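You operate a simulated robot arm through the tools that you are given. There is no shell and no other tool.

You are at the controls of a simulated robot arm. One attempt, no reset.

JOB
Brush the mud off the grey boot's toe cap, then wax the cap.
Fine: brush and duster go back; leave the other boot. Set down upright: black boot brush. A coat counts when it lies all over at full strength: go over it till it gets no stronger. What is to be rubbed or washed off counts as gone when no trace of it is left.

The check looks at the end state, three seconds after you hand in, the way a careful person would. Anything else that was tipped, shoved, dropped, spilled or broken makes it a failure. A push-on lid holds only when it is set on centred and level and pressed home; a screw cap is set on level and turned clockwise until tight.

ROBOT AND FRAMES
A 6-joint arm with a two-finger gripper, fixed in place. Base frame: the origin is on the floor under the middle of its stand, x ahead of it, y to its left, z up; the work surface is at about z = 780. Lengths are in mm, angles in rad, forces in N, time in s.
It reaches about 1572 mm from its shoulder. Its first joint turns from -2.897 to 2.897 rad. Payload 2.45 kg.
The tool frame sits at the grasp point between the pads (the TCP): z along the fingers, y along the line on which they close. The tips reach 20 mm beyond it. The gripper opens to 140 mm; its body begins 168 mm behind the TCP.
Orientation is told as [roll, pitch, yaw] about the base's x, y, z axes, in that order, counted from this pose: with the fingers straight down and closing along the base's y, the tool's x points along the base's -x, its y along +y and its z along -z.

CONTROLS
- The arm moves only by the tool drive_tool. Its argument "increments" is a list of rows, each an object of numbers (a shift or turn left out is 0, a gripper value left out holds the last): "jaw": the gripper command, from -1 (fully open) to 1 (shut), values between in proportion; "dx", "dy", "dz": the shift along the tool's x, y, z in mm; "ax", "ay", "az": the turn, a rotation vector about the tool's x, y, z in rad. In form: [{"jaw": .., "dx": .., "dy": .., "dz": .., "ax": .., "ay": .., "az": ..}, ...]. A call has 1 to 20 rows; each row is the pose to reach, as a shift and turn from the pose commanded when the call began, along the tool's axes at that moment. Each row takes 0.2 s and may step no farther than 50 mm and 0.15 rad from the row before; otherwise, or with a gripper value out of range, the whole call is refused. A pose out of reach is approached as far as the arm can. The call stops where the force on the tool passes 40 N (or 10 N more than at its start, if that is more) or the arm is blocked; 0.2 s more then pass. Each finger travels about 45 mm/s and halts on what it meets, pressing with about 21 N; the grip force reading is that of the motor and also rises with nothing between the fingers. The clock runs only during rows and for 0.2 s after the last one: add rows that repeat a pose to give the fingers time. It gives the time, the measured TCP pose, the force on the tool (base axes), the opening and the grip force at its end, in the units of the frame above (readings bear some noise), with the torque about the TCP (base axes, N m) and any sound that the robot's microphone picked up.
- Cameras (640 x 400 px; columns grow to the right, rows downward): "scene" is fixed at [399.3, 498.8, 1589.7]; the picture's right is [-0.35, -0.94, 0.00], its down [-0.78, 0.29, -0.56] and it looks along [0.52, -0.20, -0.83] (base axes); focal length 291 px, centre (320, 200). "wrist" rides on the gripper at [78, 11, -209] in the tool frame; the picture's right is [-0.14, 0.99, 0.00], its down [-0.92, -0.13, -0.37] and it looks along [-0.37, -0.05, 0.93] (tool axes); focal length 280 px, centre (320, 200). There is no depth. A picture from a camera that has moved, and an enlarged one, comes with that camera's place and axes in the base frame and with its lens.
- get_image(camera): a new picture of that camera. No time passes.
- zoom(camera, box): a new picture of the part [left, top, right, bottom] of that camera's present view, enlarged. No time passes.
- close_job(): hands the job in; it is judged then, once.

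Nothing tells you positions but the pictures and the camera data. Unless the task says otherwise, let go and move clear before handing in.

The tools are called as a command line: name --argument value ..., lists and objects as JSON in quotes. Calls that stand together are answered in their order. drive_tool: Moves the arm, as the interface text tells. Its arguments: {"type":"object","properties":{"increments":{"type":"array","items":{"type":"object","properties":{"jaw":{"type":"number"},"dx":{"type":"number"},"dy":{"type":"number"},"dz":{"type":"number"},"ax":{"type":"number"},"ay":{"type":"number"},"az":{"type":"number"}}}}},"required":["increments"]} The other tools are called the same way: get_image (camera) takes a picture; zoom (camera, box) takes an enlarged picture of a part of a camera's view; close_job () hands the job in.

At the start:

```text
time_s: 0.0
tcp_pos: [853.6, 21.9, 1169.4]
orientation: [-0.001, 0.0, -0.001]
contact_force: [-0.2, -0.2, -0.4]
torque: [-0.01, 0.01, 0.01]
finger_gap: 140.0
grasp_force: 0.0
```

scene: 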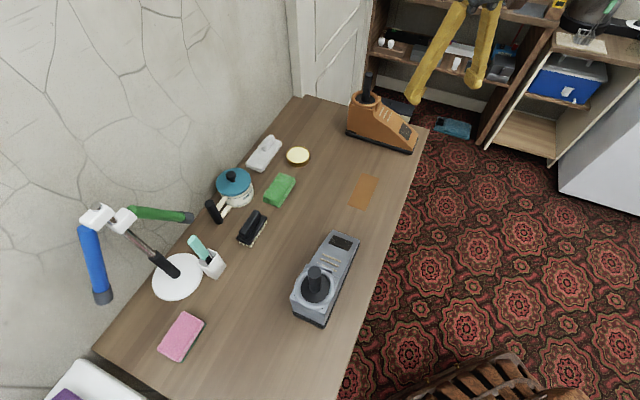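
wrist: 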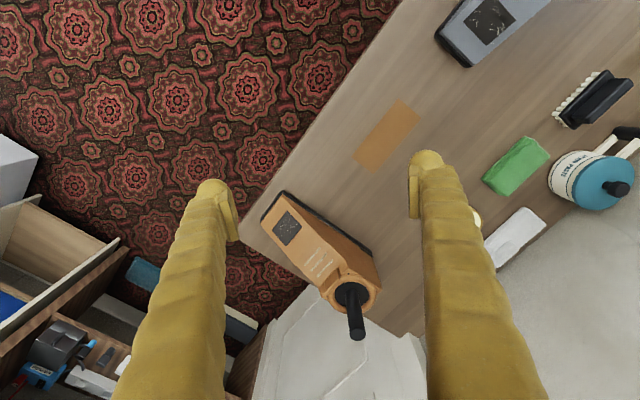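

I see a table with a grey boot and an orange boot (on shoe forms), a black brush, a green cloth or sponge, a teal-lidded pot, a wax tin and a pink sponge. I'll look closer before moving anything.

zoom --camera "scene" --box '[270, 210, 390, 340]'

zoom --camera "scene" --box '[190, 120, 320, 260]'

zoom --camera "scene" --box '[330, 70, 440, 220]'

zoom --camera "wrist" --box '[420, 0, 640, 280]'

zoom --camera "scene" --box '[70, 190, 260, 380]'

```text
3.08 times, centred on (330, 275) of scene
camera zoom: at [399.3, 498.8, 1589.7], right [-0.35, -0.94, 0.0], down [-0.78, 0.29, -0.56], along [0.52, -0.2, -0.83], focal length 895 px, centre (289, -31)
```

zoom: 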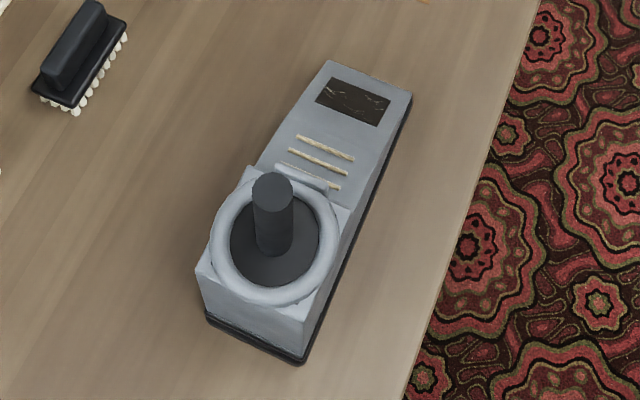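

```text
2.86 times, centred on (255, 190) of scene
camera zoom: at [399.3, 498.8, 1589.7], right [-0.35, -0.94, 0.0], down [-0.78, 0.29, -0.56], along [0.52, -0.2, -0.83], focal length 831 px, centre (506, 229)
```

zoom: 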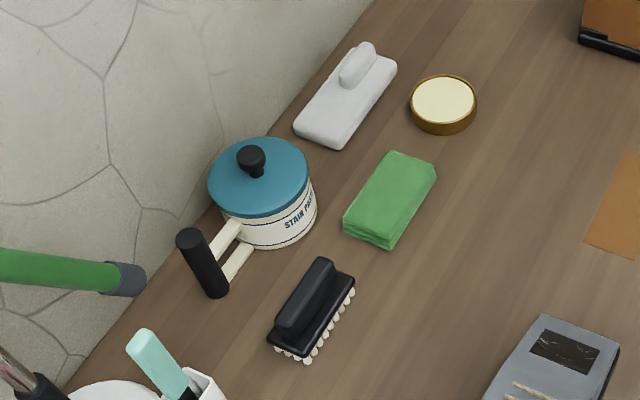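

```text
2.67 times, centred on (385, 145) of scene
camera zoom: at [399.3, 498.8, 1589.7], right [-0.35, -0.94, 0.0], down [-0.78, 0.29, -0.56], along [0.52, -0.2, -0.83], focal length 775 px, centre (147, 347)
```

zoom: 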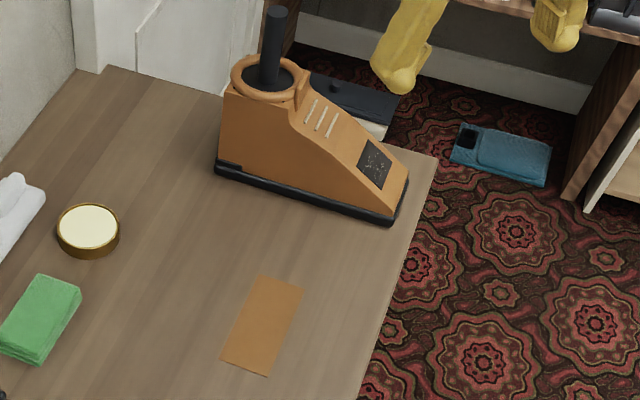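

```text
1.43 times, centred on (530, 140) of wrist
camera zoom: at [776.6, 31.2, 1378.0], right [0.14, 0.99, 0.0], down [0.92, -0.13, 0.37], along [0.37, -0.05, -0.93], focal length 401 px, centre (20, 286)
```

zoom: 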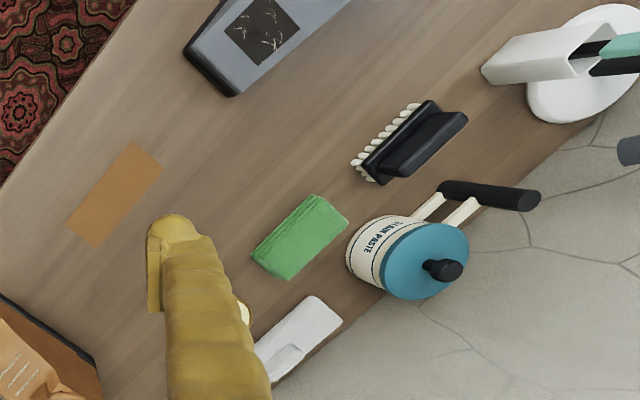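

```text
2.11 times, centred on (165, 285) of scene
camera zoom: at [399.3, 498.8, 1589.7], right [-0.35, -0.94, 0.0], down [-0.78, 0.29, -0.56], along [0.52, -0.2, -0.83], focal length 612 px, centre (646, 21)
```

zoom: 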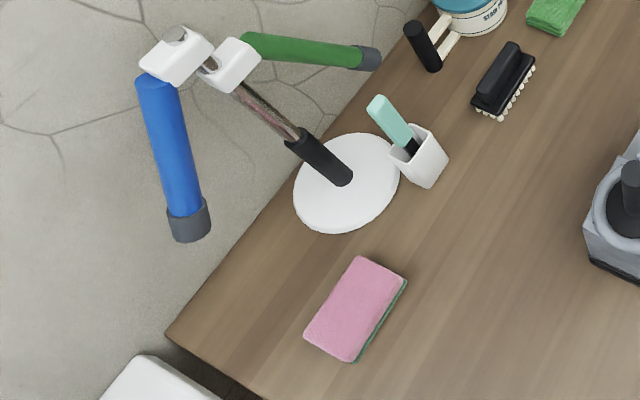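

The grey boot's toe cap is near (714, 318) with a dark mud square on it. The brush is near (882, 545), the green duster near (985, 426) and the wax tin near (1109, 320). I'll move the wrist camera over the grey boot at a safe height to look more closely.

drive_tool --increments '[{"dx": 19, "dy": 42, "dz": 7, "jaw": -1}, {"dx": 38, "dy": 84, "dz": 14}, {"dx": 57, "dy": 126, "dz": 21}, {"dx": 76, "dy": 168, "dz": 28}, {"dx": 95, "dy": 210, "dz": 35}, {"dx": 114, "dy": 252, "dz": 42}, {"dx": 134, "dy": 296, "dz": 49}, {"dx": 134, "dy": 296, "dz": 49}]'

get_image --camera "wrist"

zoom --camera "wrist" --box '[220, 100, 420, 230]'

```text
time_s: 1.8
tcp_pos: [720.1, 317.6, 1119.9]
orientation: [0.0, 0.001, 0.001]
contact_force: [0.5, -0.6, 1.0]
torque: [0.03, -0.03, -0.01]
finger_gap: 140.0
grasp_force: 0.0
```

```text
taken
camera wrist: at [641.5, 326.9, 1328.9], right [0.14, 0.99, 0.0], down [0.92, -0.13, 0.37], along [0.37, -0.05, -0.93], focal length 280 px, centre (320, 200)
```

wrist: 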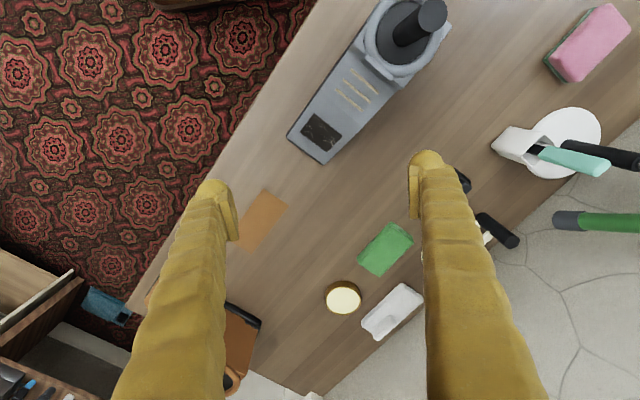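

```text
3.08 times, centred on (320, 165) of wrist
camera zoom: at [641.5, 326.9, 1328.9], right [0.14, 0.99, 0.0], down [0.92, -0.13, 0.37], along [0.37, -0.05, -0.93], focal length 863 px, centre (320, 308)
```

zoom: 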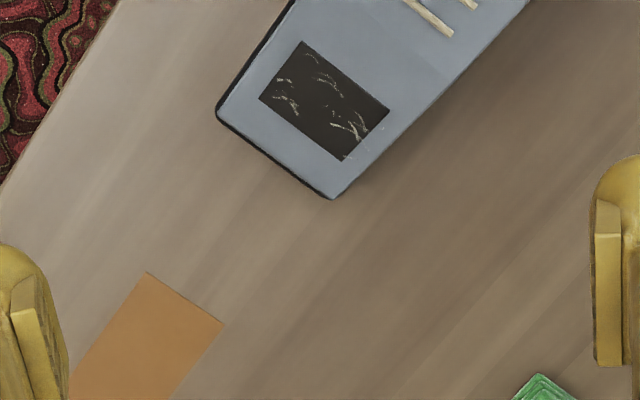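

The toe cap is at about (712, 320, 845), and the boot's post rises to about z = 1030 near (595, 437). I'll go lower for a closer look at the cap and its slope.

drive_tool --increments '[{"dx": 5, "dy": 1, "dz": 45}, {"dx": 8, "dy": 2, "dz": 90}, {"dx": 8, "dy": 2, "dz": 130}, {"dx": 8, "dy": 2, "dz": 130}]'

get_image --camera "wrist"

zoom --camera "wrist" --box '[220, 60, 420, 200]'

```text
time_s: 2.8
tcp_pos: [711.2, 317.8, 990.8]
orientation: [0.0, 0.001, 0.0]
contact_force: [0.2, -0.2, -0.5]
torque: [-0.02, -0.01, 0.02]
finger_gap: 139.9
grasp_force: 0.0
```

```text
taken
camera wrist: at [633.5, 328.2, 1199.3], right [0.14, 0.99, 0.0], down [0.92, -0.13, 0.37], along [0.37, -0.05, -0.93], focal length 280 px, centre (320, 200)
```

wrist: 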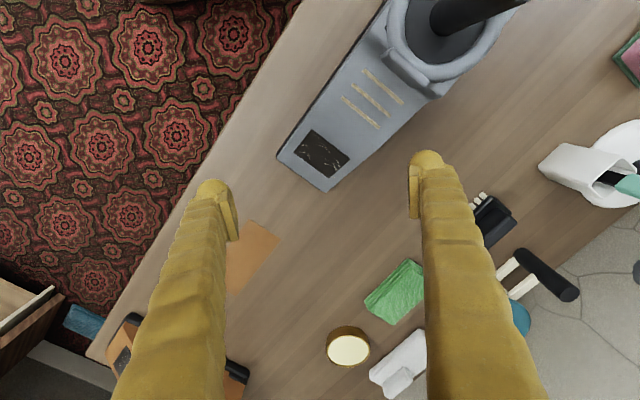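

```text
2.86 times, centred on (320, 130) of wrist
camera zoom: at [633.5, 328.2, 1199.3], right [0.14, 0.99, 0.0], down [0.92, -0.13, 0.37], along [0.37, -0.05, -0.93], focal length 801 px, centre (320, 400)
```

zoom: 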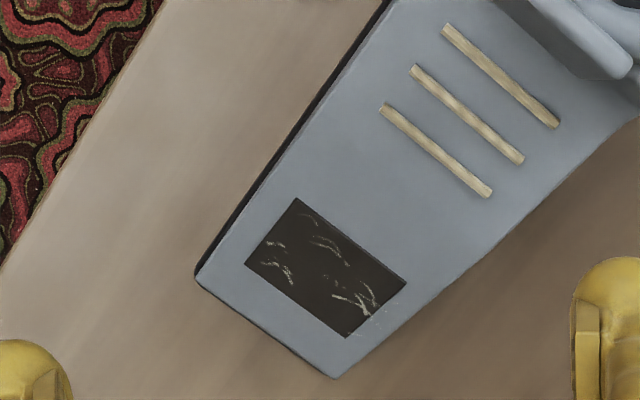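

The toe cap patch is about 60 × 44 mm, centred near (714, 317, 838), and slopes down toward the toe. The boot axis is at roughly -45°. I'll tilt the camera for a side view to measure the slope.

drive_tool --increments '[{"dx": 12, "dy": -13, "dz": 0, "az": -0.131}, {"dx": 24, "dy": -26, "dz": 0, "az": -0.262}, {"dx": 36, "dy": -39, "dz": 0, "az": -0.393}, {"dx": 48, "dy": -52, "dz": 0, "az": -0.524}, {"dx": 60, "dy": -65, "dz": 10, "az": -0.655}, {"dx": 73, "dy": -77, "dz": 20, "az": -0.785}, {"dx": 73, "dy": -77, "dz": 30, "az": -0.785}]'

drive_tool --increments '[{"ay": -0.15, "dz": 10}, {"ay": -0.3, "dz": 20}, {"ay": -0.45, "dz": 30}, {"ay": -0.6, "dz": 45}, {"ay": -0.6, "dz": 45}]'

get_image --camera "wrist"

get_image --camera "scene"

```text
time_s: 4.4
tcp_pos: [638.9, 243.6, 960.1]
orientation: [0.0, 0.0, 0.787]
contact_force: [0.1, 0.2, -0.2]
torque: [-0.03, -0.03, 0.0]
finger_gap: 140.1
grasp_force: 0.1
```

```text
time_s: 5.6
tcp_pos: [640.5, 242.1, 914.6]
orientation: [-0.001, -0.598, 0.789]
contact_force: [0.3, -0.1, 0.5]
torque: [0.01, 0.01, 0.02]
finger_gap: 140.1
grasp_force: 0.0
```

```text
taken
camera wrist: at [502.5, 120.0, 1043.2], right [-0.62, 0.78, 0.08], down [0.48, 0.3, 0.82], along [0.62, 0.55, -0.56], focal length 280 px, centre (320, 200)
```

wrist: 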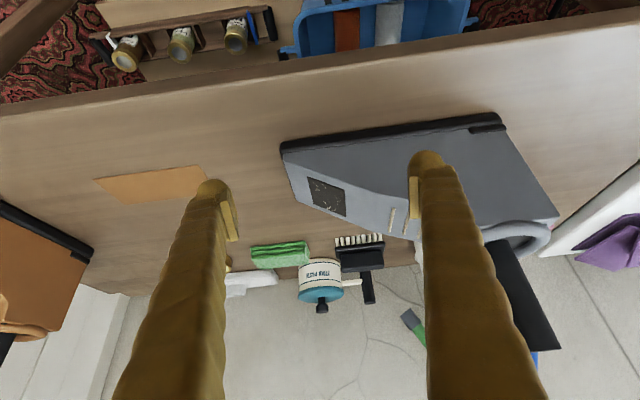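

```text
taken
```

scene: 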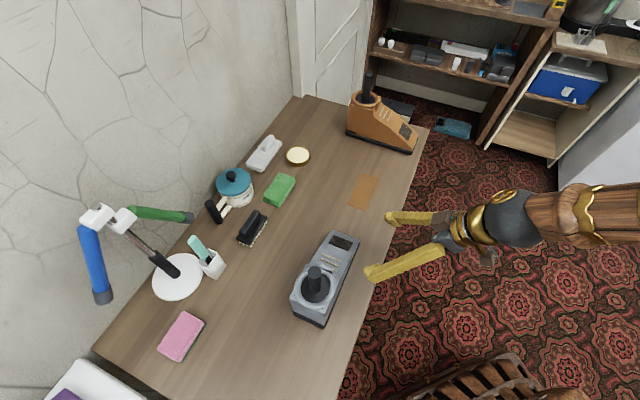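

The side view shows the toe slope clearly, though upside down. I'll zoom in to measure it.

zoom --camera "wrist" --box '[260, 90, 440, 250]'

zoom --camera "wrist" --box '[220, 210, 400, 330]'

```text
2.50 times, centred on (350, 170) of wrist
camera zoom: at [502.5, 120.0, 1043.2], right [-0.62, 0.78, 0.08], down [0.48, 0.3, 0.82], along [0.62, 0.55, -0.56], focal length 701 px, centre (245, 275)
```

zoom: 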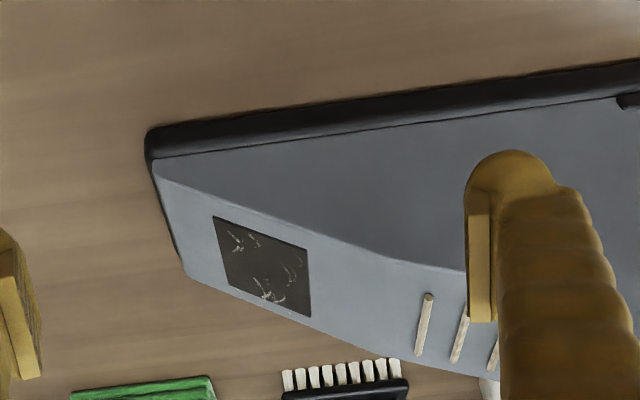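

```text
3.33 times, centred on (310, 270) of wrist
camera zoom: at [502.5, 120.0, 1043.2], right [-0.62, 0.78, 0.08], down [0.48, 0.3, 0.82], along [0.62, 0.55, -0.56], focal length 935 px, centre (353, -33)
```

zoom: 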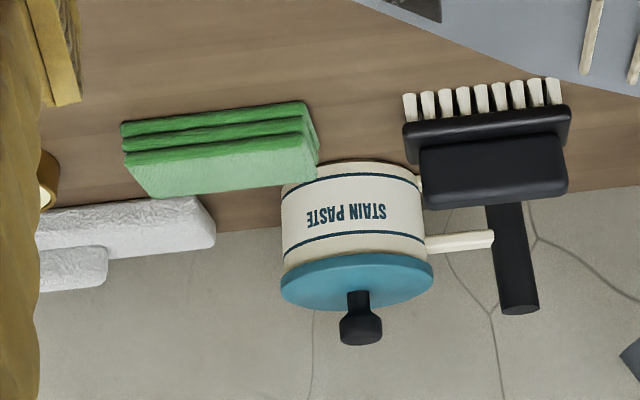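

The toe plane slopes about 32.4° down toward (+x, -y), with its patch centre near (714, 318, 844.5). The brush stands upright on its bristles near (865, 540). Next I'll level the tool, rise and look straight down at the brush with the gripper yawed to grip its handle.

drive_tool --increments '[{"ay": 0.15, "dx": -14, "dz": -20}, {"ay": 0.3, "dx": -28, "dz": -41}, {"ay": 0.45, "dx": -42, "dz": -62}, {"ay": 0.6, "dx": -56, "dz": -82}, {"ay": 0.6, "dx": -56, "dz": -82}]'

```text
time_s: 6.8
tcp_pos: [639.1, 242.1, 1016.3]
orientation: [-0.002, 0.002, 0.785]
contact_force: [0.4, -0.1, 0.3]
torque: [-0.01, 0.0, 0.02]
finger_gap: 140.2
grasp_force: 0.0
```

drive_tool --increments '[{"dx": -31, "dy": 4, "dz": -16, "az": 0.131}, {"dx": -62, "dy": 8, "dz": -32, "az": 0.262}, {"dx": -93, "dy": 13, "dz": -48, "az": 0.393}, {"dx": -123, "dy": 17, "dz": -64, "az": 0.524}, {"dx": -154, "dy": 21, "dz": -64, "az": 0.655}, {"dx": -185, "dy": 25, "dz": -64, "az": 0.785}, {"dx": -216, "dy": 30, "dz": -64, "az": 0.916}, {"dx": -247, "dy": 34, "dz": -64, "az": 1.047}, {"dx": -278, "dy": 38, "dz": -64, "az": 1.178}, {"dx": -309, "dy": 42, "dz": -64, "az": 1.309}, {"dx": -340, "dy": 47, "dz": -64, "az": 1.44}, {"dx": -370, "dy": 51, "dz": -64, "az": 1.571}, {"dx": -370, "dy": 51, "dz": -64, "az": 1.571}]'

get_image --camera "wrist"

get_image --camera "scene"

```text
time_s: 9.6
tcp_pos: [865.1, 540.8, 1077.2]
orientation: [-0.001, 0.001, -0.788]
contact_force: [0.1, -1.1, -0.8]
torque: [0.03, -0.01, -0.01]
finger_gap: 140.2
grasp_force: 0.0
```

```text
taken
camera wrist: at [818.0, 602.7, 1287.2], right [0.8, 0.6, 0.0], down [0.56, -0.74, 0.37], along [0.22, -0.29, -0.93], focal length 280 px, centre (320, 200)
```

wrist: 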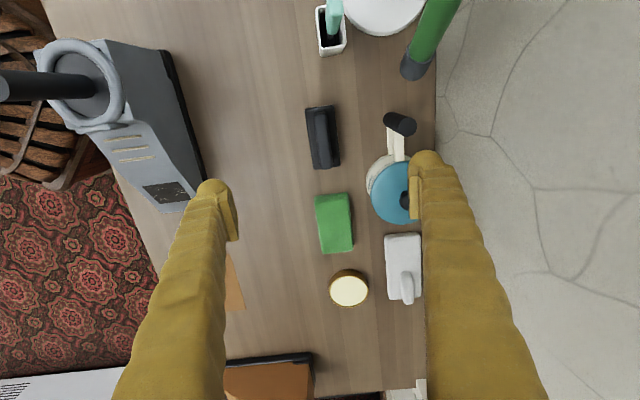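

```text
taken
```

scene: 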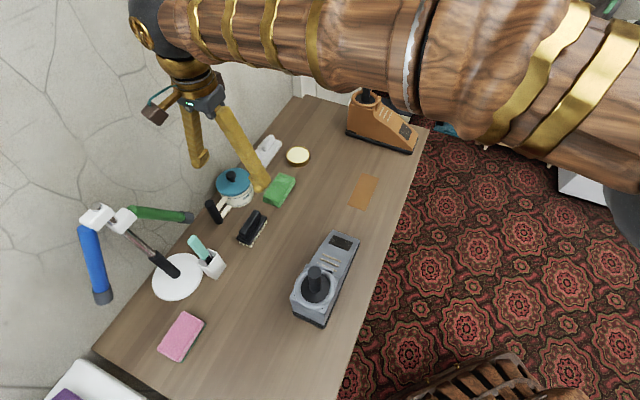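

zoom --camera "wrist" --box '[270, 80, 420, 180]'

zoom --camera "wrist" --box '[270, 170, 430, 320]'

zoom --camera "scene" --box '[215, 160, 315, 260]'

```text
4.00 times, centred on (345, 130) of wrist
camera zoom: at [818.0, 602.7, 1287.2], right [0.8, 0.6, 0.0], down [0.56, -0.74, 0.37], along [0.22, -0.29, -0.93], focal length 1122 px, centre (220, 480)
```

zoom: 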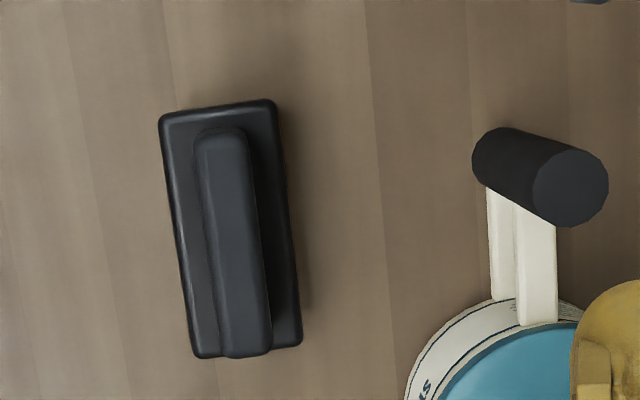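

```text
2.67 times, centred on (350, 245) of wrist
camera zoom: at [818.0, 602.7, 1287.2], right [0.8, 0.6, 0.0], down [0.56, -0.74, 0.37], along [0.22, -0.29, -0.93], focal length 748 px, centre (240, 80)
```

zoom: 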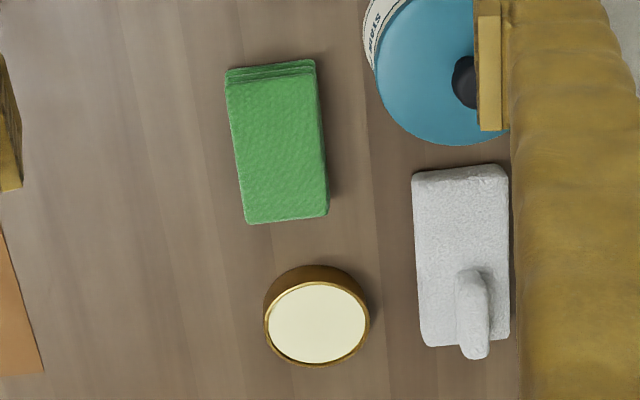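

```text
4.00 times, centred on (265, 210) of scene
camera zoom: at [399.3, 498.8, 1589.7], right [-0.35, -0.94, 0.0], down [-0.78, 0.29, -0.56], along [0.52, -0.2, -0.83], focal length 1163 px, centre (540, 160)
```

zoom: 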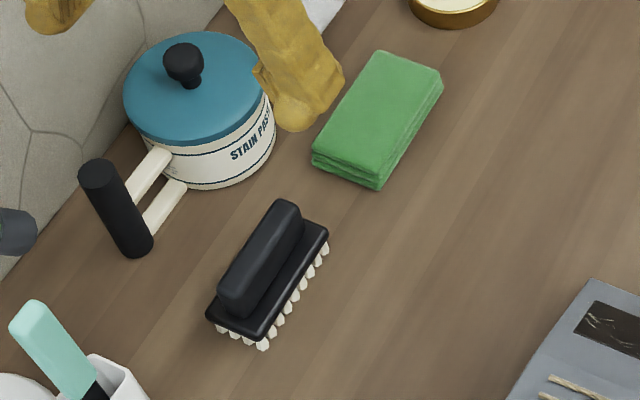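

The brush board is about 101 × 47 mm, centred at (870.6, 541.8) and aligned with the tool's current yaw. Its handle is about 20 mm wide, with its top near z ≈ 842. I'll partly close the gripper to stay clear of the pot handle and descend to check alignment.

drive_tool --increments '[{"dx": -3.2, "dy": 4.5, "dz": 45, "jaw": 0.1}, {"dx": -3.2, "dy": 4.5, "dz": 90}, {"dx": -3.2, "dy": 4.5, "dz": 135}, {"dx": -3.2, "dy": 4.5, "dz": 172}, {"dx": -3.2, "dy": 4.5, "dz": 172}, {"dx": -3.2, "dy": 4.5, "dz": 172}]'

get_image --camera "wrist"

zoom --camera "wrist" --box '[240, 110, 400, 230]'

zoom --camera "scene" --box '[190, 140, 310, 260]'

```text
time_s: 11.0
tcp_pos: [871.3, 541.4, 907.4]
orientation: [0.0, 0.001, -0.787]
contact_force: [-0.1, -0.3, -0.3]
torque: [0.03, -0.01, 0.01]
finger_gap: 63.1
grasp_force: 0.1
```

```text
taken
camera wrist: at [823.3, 602.7, 1115.2], right [0.8, 0.6, 0.0], down [0.56, -0.74, 0.37], along [0.22, -0.29, -0.93], focal length 280 px, centre (320, 200)
```

wrist: 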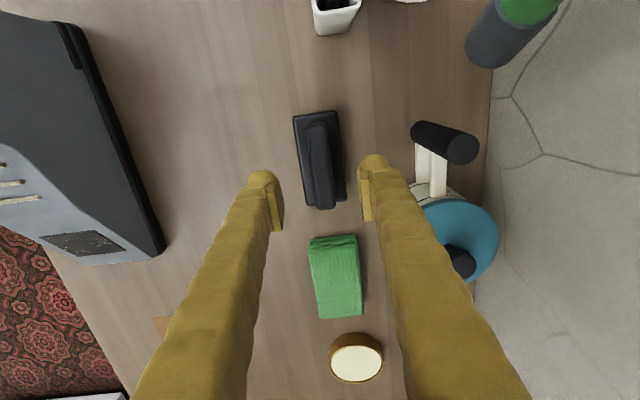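

```text
3.33 times, centred on (320, 170) of wrist
camera zoom: at [823.3, 602.7, 1115.2], right [0.8, 0.6, 0.0], down [0.56, -0.74, 0.37], along [0.22, -0.29, -0.93], focal length 935 px, centre (320, 300)
```

zoom: 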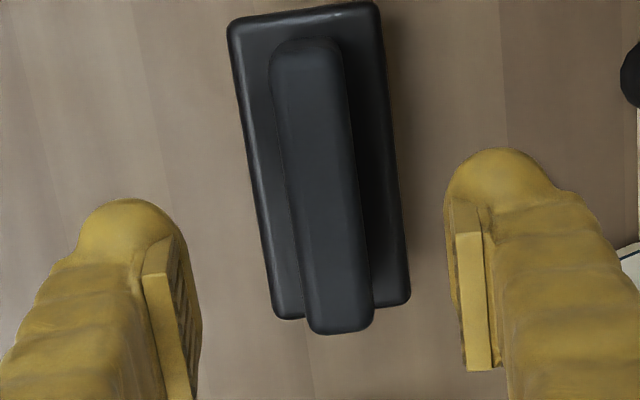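

```text
3.33 times, centred on (250, 200) of scene
camera zoom: at [399.3, 498.8, 1589.7], right [-0.35, -0.94, 0.0], down [-0.78, 0.29, -0.56], along [0.52, -0.2, -0.83], focal length 969 px, centre (553, 200)
```

zoom: 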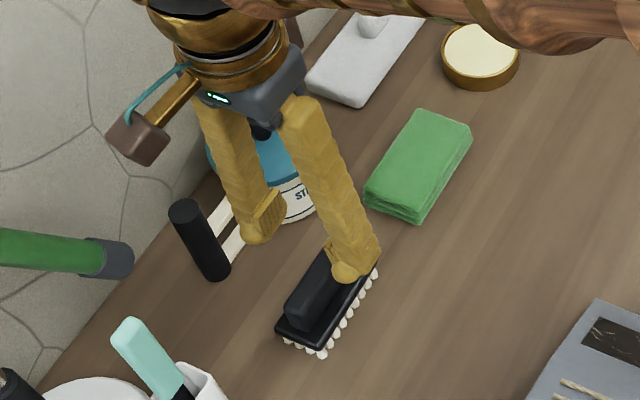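

The handle is centred between the fingers and aligned within about a degree. I'll lower to z ≈ 835, with the tips just above the board, and grip it.

drive_tool --increments '[{"dx": 2, "dz": 30}, {"dx": 2, "dz": 55}, {"dx": 2, "dz": 72}, {"dx": 2, "dz": 72}]'

zoom --camera "wrist" --box '[240, 110, 400, 230]'

zoom --camera "scene" --box '[200, 170, 290, 260]'

```text
time_s: 12.0
tcp_pos: [869.6, 542.2, 834.0]
orientation: [0.0, 0.0, -0.784]
contact_force: [0.2, -0.1, 0.1]
torque: [-0.02, -0.04, 0.02]
finger_gap: 63.0
grasp_force: 0.0
```

```text
3.33 times, centred on (320, 170) of wrist
camera zoom: at [821.6, 603.6, 1043.1], right [0.8, 0.6, 0.0], down [0.56, -0.74, 0.37], along [0.22, -0.29, -0.93], focal length 935 px, centre (320, 300)
```

zoom: 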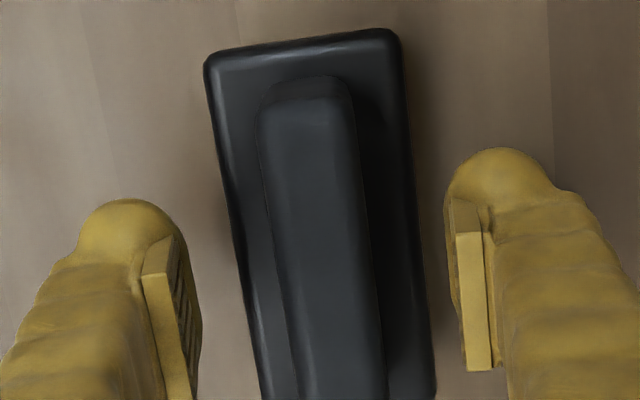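

```text
4.44 times, centred on (245, 215) of scene
camera zoom: at [399.3, 498.8, 1589.7], right [-0.35, -0.94, 0.0], down [-0.78, 0.29, -0.56], along [0.52, -0.2, -0.83], focal length 1292 px, centre (653, 133)
```

zoom: 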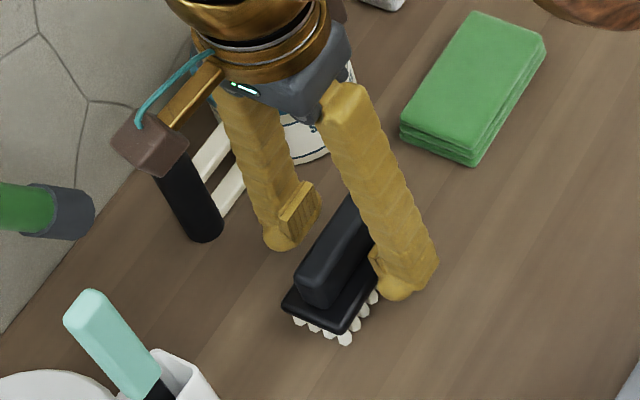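

drive_tool --increments '[{"jaw": 1}, {"jaw": 1}, {"jaw": 1}, {"jaw": 1}, {"jaw": 1}]'

zoom --camera "wrist" --box '[240, 110, 400, 230]'

```text
time_s: 13.2
tcp_pos: [870.4, 542.3, 834.3]
orientation: [0.001, 0.0, -0.787]
contact_force: [-0.5, 0.7, 0.8]
torque: [0.0, -0.02, 0.02]
finger_gap: 20.9
grasp_force: 20.8
```

```text
3.33 times, centred on (320, 170) of wrist
camera zoom: at [821.6, 603.6, 1043.3], right [0.8, 0.6, 0.0], down [0.56, -0.74, 0.37], along [0.22, -0.29, -0.93], focal length 935 px, centre (320, 300)
```

zoom: 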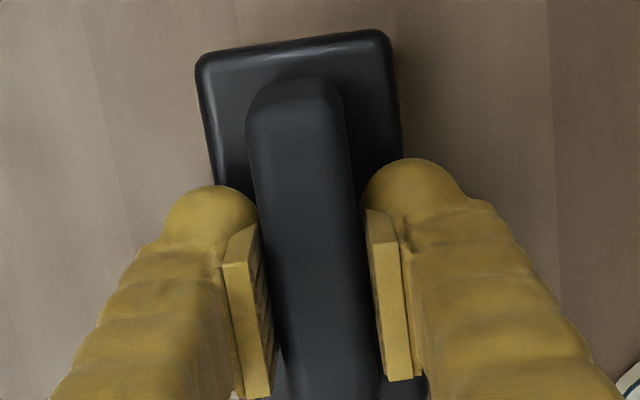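

The brush is gripped on its handle with a 20.9 mm gap. I'll lift it straight up, then carry it over to the boot's toe.

drive_tool --increments '[{"dz": -15}, {"dz": -55}, {"dz": -100}, {"dz": -145}, {"dz": -166}, {"dz": -166}]'

drive_tool --increments '[{"dx": -13, "dy": -38}, {"dx": -27, "dy": -77}, {"dx": -40, "dy": -115}, {"dx": -53, "dy": -154}, {"dx": -66, "dy": -192}, {"dx": -80, "dy": -231}, {"dx": -93, "dy": -269}, {"dx": -93, "dy": -269}]'

get_image --camera "wrist"

get_image --camera "scene"

```text
time_s: 14.6
tcp_pos: [869.6, 541.8, 1000.8]
orientation: [0.0, 0.0, -0.785]
contact_force: [0.5, -0.8, -1.8]
torque: [0.02, -0.01, -0.03]
finger_gap: 21.3
grasp_force: 20.4
```

```text
time_s: 16.4
tcp_pos: [744.3, 286.7, 1000.1]
orientation: [0.001, -0.002, -0.786]
contact_force: [-0.1, -0.4, -1.8]
torque: [-0.01, 0.0, -0.01]
finger_gap: 20.8
grasp_force: 21.0
```

```text
taken
camera wrist: at [697.3, 347.9, 1208.5], right [0.8, 0.6, 0.0], down [0.56, -0.74, 0.37], along [0.22, -0.29, -0.93], focal length 280 px, centre (320, 200)
```

wrist: 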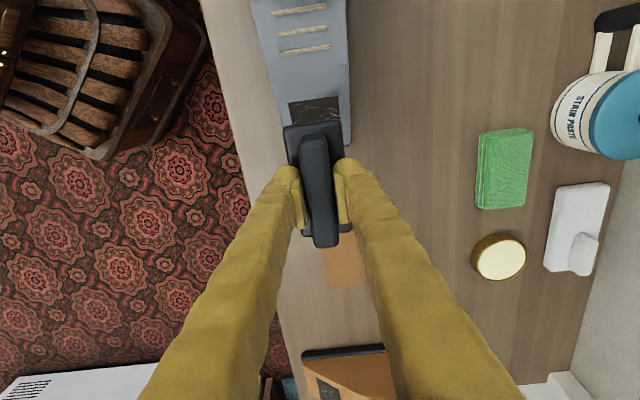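

```text
taken
```

scene: 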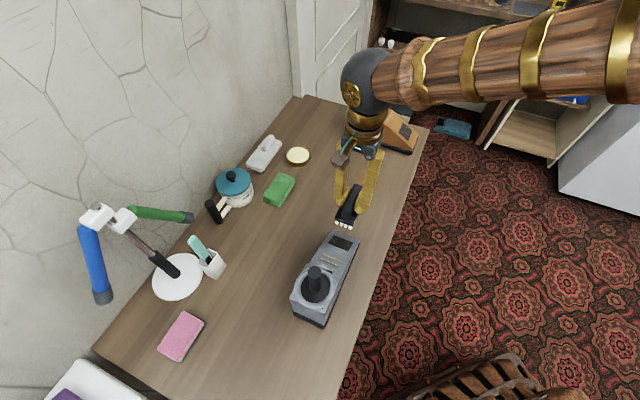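

The brush is held over the toe. I'll tilt to match the slope and go to about 30 mm off the surface.

drive_tool --increments '[{"ay": 0.142}, {"ay": 0.283}, {"ay": 0.425}, {"ay": 0.566}, {"ay": 0.566, "dz": 40}, {"ay": 0.566, "dz": 80}, {"ay": 0.566, "dz": 80}]'

get_image --camera "wrist"

zoom --camera "scene" --box '[280, 160, 420, 290]'

```text
time_s: 18.0
tcp_pos: [744.0, 286.7, 921.7]
orientation: [0.0, 0.564, -0.785]
contact_force: [0.0, -0.2, -1.5]
torque: [-0.01, -0.01, 0.0]
finger_gap: 20.9
grasp_force: 20.9
```

```text
taken
camera wrist: at [785.2, 260.0, 1138.8], right [0.78, 0.62, -0.07], down [0.6, -0.78, -0.18], along [-0.17, 0.1, -0.98], focal length 280 px, centre (320, 200)
```

wrist: 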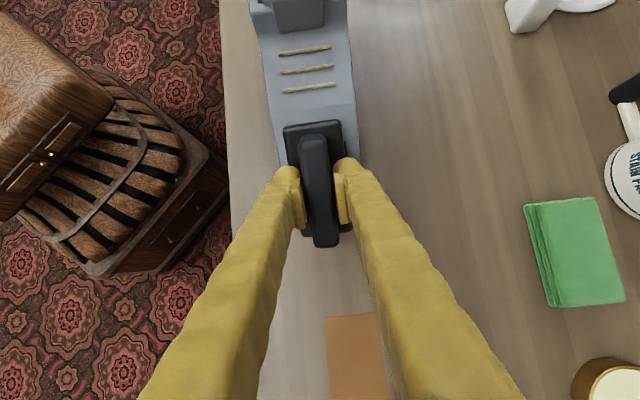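

```text
3.08 times, centred on (350, 225) of scene
camera zoom: at [399.3, 498.8, 1589.7], right [-0.35, -0.94, 0.0], down [-0.78, 0.29, -0.56], along [0.52, -0.2, -0.83], focal length 895 px, centre (228, 123)
```

zoom: 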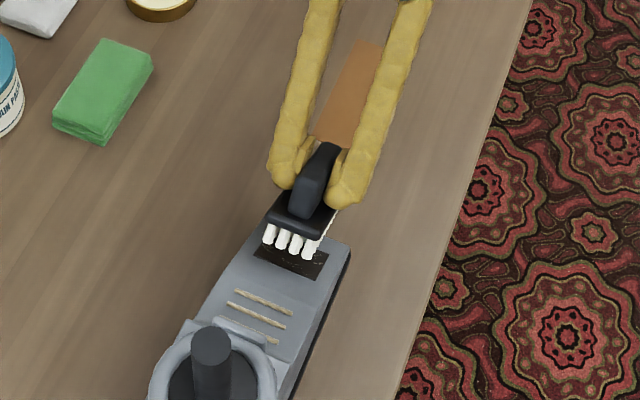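

drive_tool --increments '[{"dx": -3, "dz": 15}, {"dx": -3, "dz": 26}, {"dx": -3, "dz": 26}]'

drive_tool --increments '[{"dz": 2}, {"dz": 4}, {"dz": 4}]'

zoom --camera "scene" --box '[300, 190, 390, 270]'

```text
time_s: 18.8
tcp_pos: [735.4, 294.9, 896.9]
orientation: [0.002, 0.567, -0.786]
contact_force: [0.3, 0.6, -1.6]
torque: [0.0, -0.01, 0.0]
finger_gap: 20.8
grasp_force: 21.4
```

```text
time_s: 19.6
tcp_pos: [736.1, 295.8, 893.7]
orientation: [0.0, 0.564, -0.784]
contact_force: [-0.1, 0.0, -1.7]
torque: [0.0, -0.02, 0.01]
finger_gap: 21.0
grasp_force: 21.1
```

```text
5.00 times, centred on (345, 230) of scene
camera zoom: at [399.3, 498.8, 1589.7], right [-0.35, -0.94, 0.0], down [-0.78, 0.29, -0.56], along [0.52, -0.2, -0.83], focal length 1454 px, centre (195, 50)
```

zoom: 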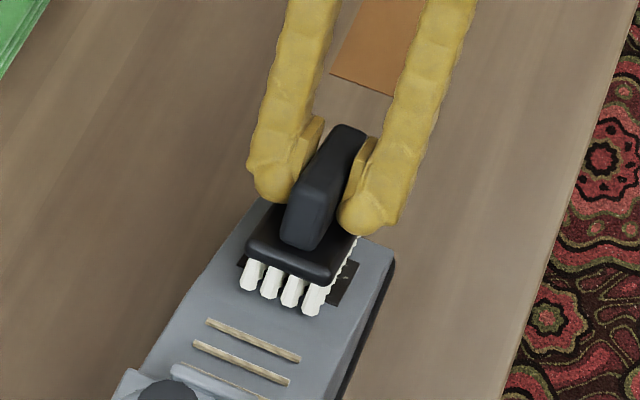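

drive_tool --increments '[{"dz": 1}, {"dz": 2}, {"dz": 3}, {"dz": 3}]'

drive_tool --increments '[{"dz": 1}, {"dz": 2}, {"dz": 2}]'

```text
time_s: 20.6
tcp_pos: [735.3, 297.5, 891.4]
orientation: [0.001, 0.565, -0.783]
contact_force: [1.8, -2.3, 0.2]
torque: [0.11, 0.02, 0.0]
finger_gap: 20.8
grasp_force: 20.5
```

```text
time_s: 21.4
tcp_pos: [733.9, 298.5, 890.3]
orientation: [0.0, 0.567, -0.786]
contact_force: [10.0, -12.1, 25.8]
torque: [-0.03, 0.0, 0.01]
finger_gap: 21.0
grasp_force: 21.3
```

I have flat, even contact, with the force along the normal and near-zero torque. It's pressing about 30 N, so I'll ease off a little and brush across the cap.

drive_tool --increments '[{"dz": -1.3}, {"dz": -1.3, "dy": 10}, {"dz": -1.3, "dy": 18}, {"dz": -1.3, "dy": 9}, {"dz": -1.3, "dy": 0}, {"dz": -1.3, "dy": -9}, {"dz": -1.3, "dy": -18}, {"dz": -1.3, "dy": -9}, {"dz": -1.3, "dy": 0}, {"dz": -1.3, "dy": 9}, {"dz": -1.3, "dy": 18}, {"dz": -1.3, "dy": 9}, {"dz": -1.3, "dy": 0}, {"dz": -1.3, "dy": -9}, {"dz": -1.3, "dy": -18}, {"dz": -1.3, "dy": -9}, {"dz": -1.3, "dy": 0}]'

zoom --camera "scene" --box '[300, 190, 390, 270]'

get_image --camera "wrist"

```text
time_s: 25.0
tcp_pos: [733.1, 298.1, 891.1]
orientation: [0.001, 0.566, -0.785]
contact_force: [-0.2, -0.2, -1.0]
torque: [-0.05, -0.06, 0.0]
finger_gap: 21.0
grasp_force: 21.2
```

```text
5.00 times, centred on (345, 230) of scene
camera zoom: at [399.3, 498.8, 1589.7], right [-0.35, -0.94, 0.0], down [-0.78, 0.29, -0.56], along [0.52, -0.2, -0.83], focal length 1454 px, centre (195, 50)
```

zoom: 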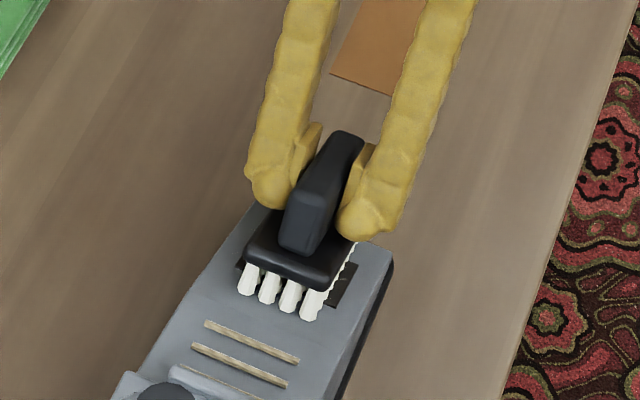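

```text
taken
camera wrist: at [774.3, 271.4, 1108.2], right [0.78, 0.62, -0.07], down [0.6, -0.78, -0.18], along [-0.17, 0.1, -0.98], focal length 280 px, centre (320, 200)
```

wrist: 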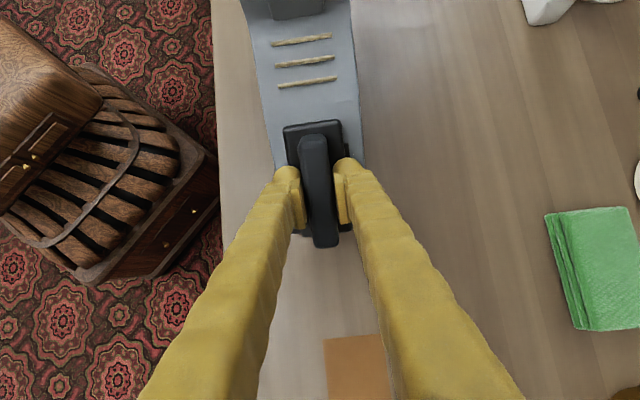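

drive_tool --increments '[{"dz": 0.6}, {"dz": 0.6}]'

drive_tool --increments '[{"dz": 0.4}, {"dz": 0.4}]'

```text
time_s: 25.6
tcp_pos: [733.6, 297.8, 890.5]
orientation: [-0.001, 0.566, -0.785]
contact_force: [2.6, -3.6, 1.8]
torque: [0.07, 0.04, 0.0]
finger_gap: 20.7
grasp_force: 21.4
```

```text
time_s: 26.2
tcp_pos: [733.8, 297.3, 890.1]
orientation: [-0.001, 0.565, -0.787]
contact_force: [4.7, -2.1, 5.7]
torque: [-0.04, -0.04, -0.04]
finger_gap: 20.9
grasp_force: 21.0
```

About 9 N of normal force now. I'll stroke across the full width.

drive_tool --increments '[{"dy": 9}, {"dy": 18}, {"dy": 9}, {"dy": 0}, {"dy": -9}, {"dy": -18}, {"dy": -9}, {"dy": 0}, {"dy": 9}, {"dy": 18}, {"dy": 9}, {"dy": 0}, {"dy": -9}, {"dy": -18}]'

zoom --camera "scene" --box '[300, 190, 390, 270]'

```text
time_s: 29.2
tcp_pos: [720.2, 285.5, 889.6]
orientation: [0.001, 0.564, -0.786]
contact_force: [1.1, -0.1, 2.8]
torque: [0.03, 0.0, -0.03]
finger_gap: 21.0
grasp_force: 20.8
```

```text
5.00 times, centred on (345, 230) of scene
camera zoom: at [399.3, 498.8, 1589.7], right [-0.35, -0.94, 0.0], down [-0.78, 0.29, -0.56], along [0.52, -0.2, -0.83], focal length 1454 px, centre (195, 50)
```

zoom: 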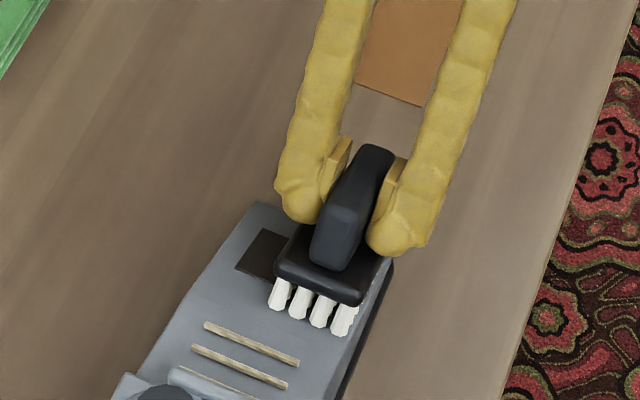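

The exposed part of the cap now looks plain dark, without the light streaks. I'll lift off and look closely at the whole cap.

drive_tool --increments '[{"dz": -30, "dy": 0}, {"dz": -70, "dx": -20, "dy": 10}, {"dz": -100, "dx": -60, "dy": 18}, {"dz": -100, "dx": -60, "dy": 18}]'

zoom --camera "scene" --box '[310, 215, 380, 275]'

get_image --camera "wrist"

```text
refused: row 3 steps farther than a row can; nothing moved
```

```text
6.67 times, centred on (345, 245) of scene
camera zoom: at [399.3, 498.8, 1589.7], right [-0.35, -0.94, 0.0], down [-0.78, 0.29, -0.56], along [0.52, -0.2, -0.83], focal length 1938 px, centre (153, -100)
```

zoom: 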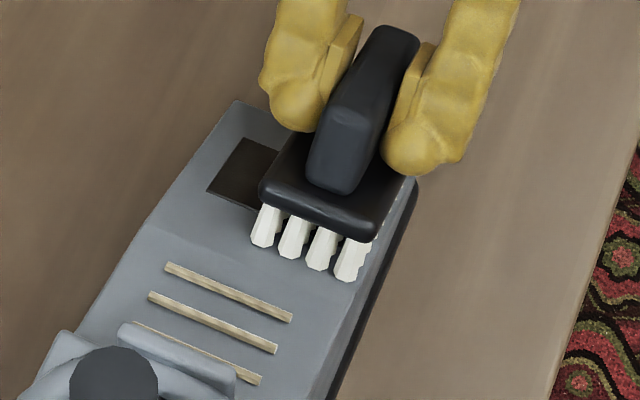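

```text
taken
camera wrist: at [760.3, 259.5, 1107.9], right [0.78, 0.62, -0.07], down [0.6, -0.78, -0.18], along [-0.17, 0.1, -0.98], focal length 280 px, centre (320, 200)
```

wrist: 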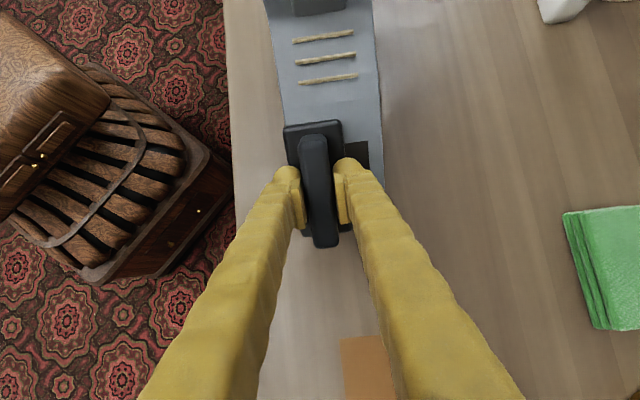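

drive_tool --increments '[{"dz": -30, "dy": 0}, {"dz": -70, "dx": -10, "dy": 10}, {"dz": -100, "dx": -40, "dy": 18}, {"dz": -110, "dx": -80, "dy": 18}, {"dz": -110, "dx": -80, "dy": 18}]'

zoom --camera "scene" --box '[310, 215, 380, 275]'

get_image --camera "wrist"

```text
time_s: 30.4
tcp_pos: [823.4, 207.4, 940.6]
orientation: [-0.001, 0.564, -0.784]
contact_force: [-0.1, -0.4, -0.3]
torque: [0.02, -0.02, 0.04]
finger_gap: 20.9
grasp_force: 21.2
```

```text
6.67 times, centred on (345, 245) of scene
camera zoom: at [399.3, 498.8, 1589.7], right [-0.35, -0.94, 0.0], down [-0.78, 0.29, -0.56], along [0.52, -0.2, -0.83], focal length 1938 px, centre (153, -100)
```

zoom: 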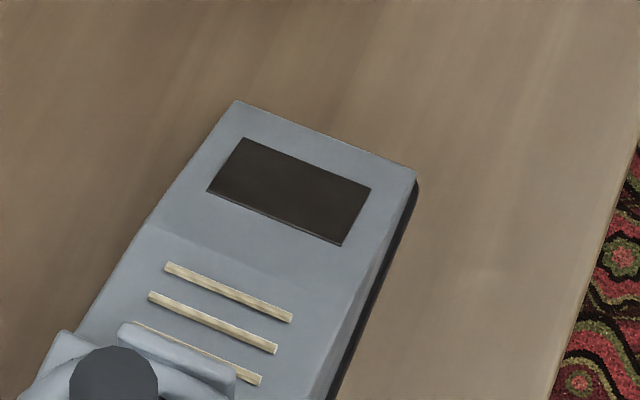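

```text
taken
camera wrist: at [863.2, 181.7, 1157.6], right [0.78, 0.62, -0.07], down [0.6, -0.78, -0.18], along [-0.17, 0.1, -0.98], focal length 280 px, centre (320, 200)
```

wrist: 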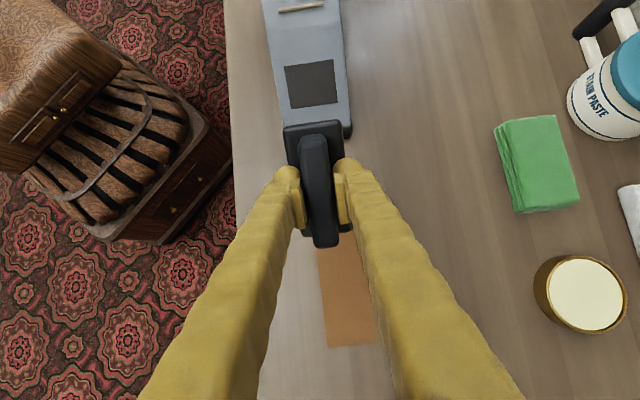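

zoom --camera "wrist" --box '[270, 40, 360, 130]'

zoom --camera "scene" --box '[328, 230, 358, 256]'

zoom --camera "scene" --box '[390, 105, 425, 155]'

```text
4.44 times, centred on (315, 85) of wrist
camera zoom: at [863.2, 181.7, 1157.6], right [0.78, 0.62, -0.07], down [0.6, -0.78, -0.18], along [-0.17, 0.1, -0.98], focal length 1246 px, centre (342, 711)
```

zoom: 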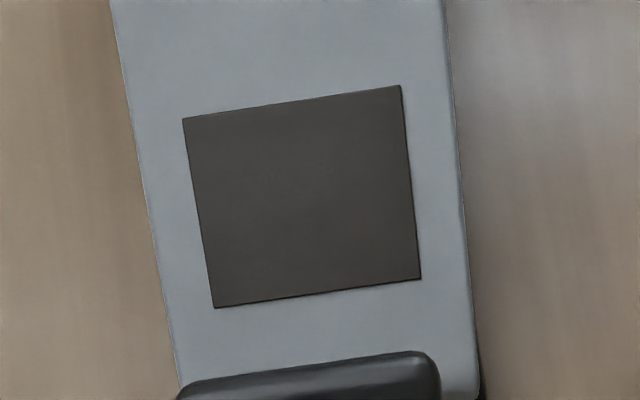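

```text
15.38 times, centred on (343, 243) of scene
camera zoom: at [399.3, 498.8, 1589.7], right [-0.35, -0.94, 0.0], down [-0.78, 0.29, -0.56], along [0.52, -0.2, -0.83], focal length 4473 px, centre (-34, -462)
```

zoom: 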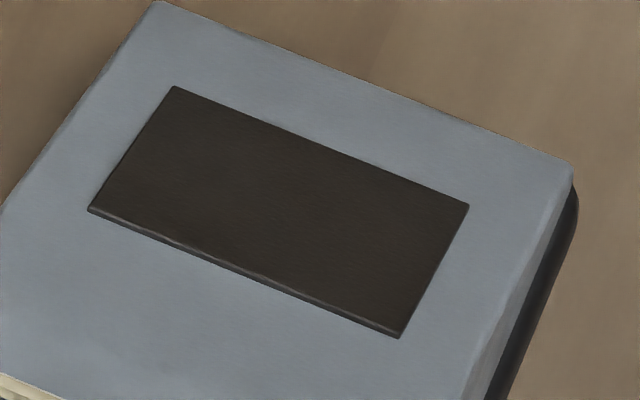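

```text
8.00 times, centred on (408, 130) of scene
camera zoom: at [399.3, 498.8, 1589.7], right [-0.35, -0.94, 0.0], down [-0.78, 0.29, -0.56], along [0.52, -0.2, -0.83], focal length 2326 px, centre (-380, 760)
```

zoom: 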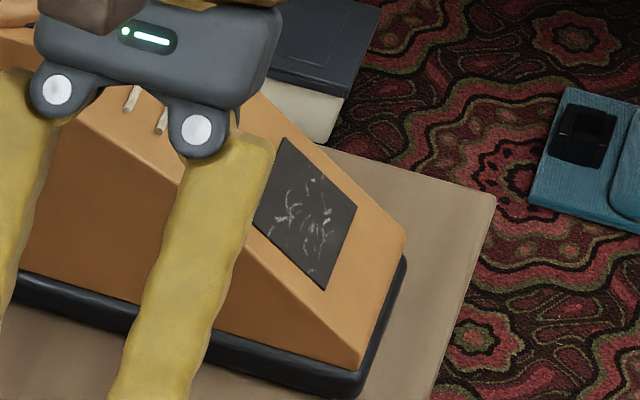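

The streaks are gone and the cap is evenly dark. To be sure no faint film is left, I'll brush over it again with a few lengthwise strokes too, then compare.

drive_tool --increments '[{"dx": 40, "dz": 10}, {"dx": 70, "dz": 40}, {"dx": 80, "dz": 75}, {"dx": 80, "dz": 100}, {"dx": 80, "dz": 108}, {"dx": 80, "dz": 110}, {"dx": 80, "dz": 110}]'

drive_tool --increments '[{"dz": 0.5}, {"dz": 0.5}]'

```text
time_s: 32.0
tcp_pos: [733.6, 297.1, 888.5]
orientation: [0.0, 0.564, -0.786]
contact_force: [-0.3, 0.3, -0.3]
torque: [-0.03, -0.01, -0.01]
finger_gap: 20.7
grasp_force: 21.3
```

```text
time_s: 32.6
tcp_pos: [733.3, 297.7, 889.6]
orientation: [0.0, 0.565, -0.786]
contact_force: [1.7, -3.8, 3.3]
torque: [-0.06, 0.0, 0.05]
finger_gap: 20.6
grasp_force: 20.8
```

drive_tool --increments '[{"dz": 0.4, "dy": 0}, {"dz": 0.4, "dy": 9}, {"dz": 0.4, "dy": 18}, {"dz": 0.4, "dy": 18, "dx": -8}, {"dz": 0.4, "dy": 18, "dx": 6}, {"dz": 0.4, "dy": 18}, {"dz": 0.4, "dy": 6}, {"dz": 0.4, "dy": 0, "dx": -8}, {"dz": 0.4, "dy": 0, "dx": 6}, {"dz": 0.4, "dy": -9}, {"dz": 0.4, "dy": -18}, {"dz": 0.4, "dy": -18, "dx": -8}, {"dz": 0.4, "dy": -18, "dx": 6}, {"dz": 0.4, "dy": -18}, {"dz": 0.4, "dy": -9}, {"dz": 0.4, "dy": 0}, {"dz": 0.4, "dy": 9}, {"dz": 0.4, "dy": 18}, {"dz": 0.4, "dy": 9}, {"dz": 0.4, "dy": 0}]'

drive_tool --increments '[{"dz": 0.2, "dy": -9}, {"dz": 0.2, "dy": -18}, {"dz": 0.2, "dy": -9}, {"dz": 0.2, "dy": 0}, {"dz": 0.2, "dy": 9}, {"dz": 0.2, "dy": 18}, {"dz": 0.2, "dy": 9}, {"dz": 0.2, "dy": 0}, {"dz": -30}, {"dz": -70, "dx": -10}, {"dz": -100, "dx": -40}, {"dz": -110, "dx": -80}, {"dz": -110, "dx": -80}]'

zoom --camera "wrist" --box '[270, 40, 360, 130]'

zoom --camera "scene" --box '[328, 230, 358, 256]'

```text
time_s: 36.8
tcp_pos: [733.5, 299.4, 888.6]
orientation: [0.0, 0.566, -0.784]
contact_force: [-0.6, 0.3, -1.1]
torque: [-0.01, -0.05, -0.03]
finger_gap: 20.7
grasp_force: 20.4
```

```text
time_s: 39.6
tcp_pos: [823.0, 207.3, 938.5]
orientation: [0.0, 0.566, -0.785]
contact_force: [0.8, -0.5, -1.6]
torque: [0.02, -0.02, 0.03]
finger_gap: 20.9
grasp_force: 21.3
```

```text
4.44 times, centred on (315, 85) of wrist
camera zoom: at [863.4, 181.5, 1157.0], right [0.78, 0.62, -0.07], down [0.6, -0.78, -0.18], along [-0.17, 0.1, -0.98], focal length 1246 px, centre (342, 711)
```

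zoom: 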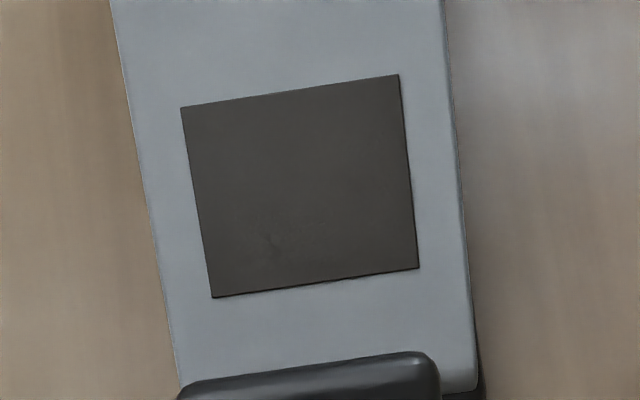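

```text
15.38 times, centred on (343, 243) of scene
camera zoom: at [399.3, 498.8, 1589.7], right [-0.35, -0.94, 0.0], down [-0.78, 0.29, -0.56], along [0.52, -0.2, -0.83], focal length 4473 px, centre (-34, -462)
```

zoom: 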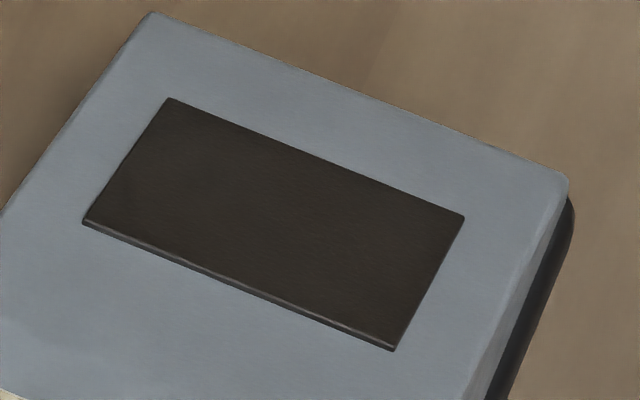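

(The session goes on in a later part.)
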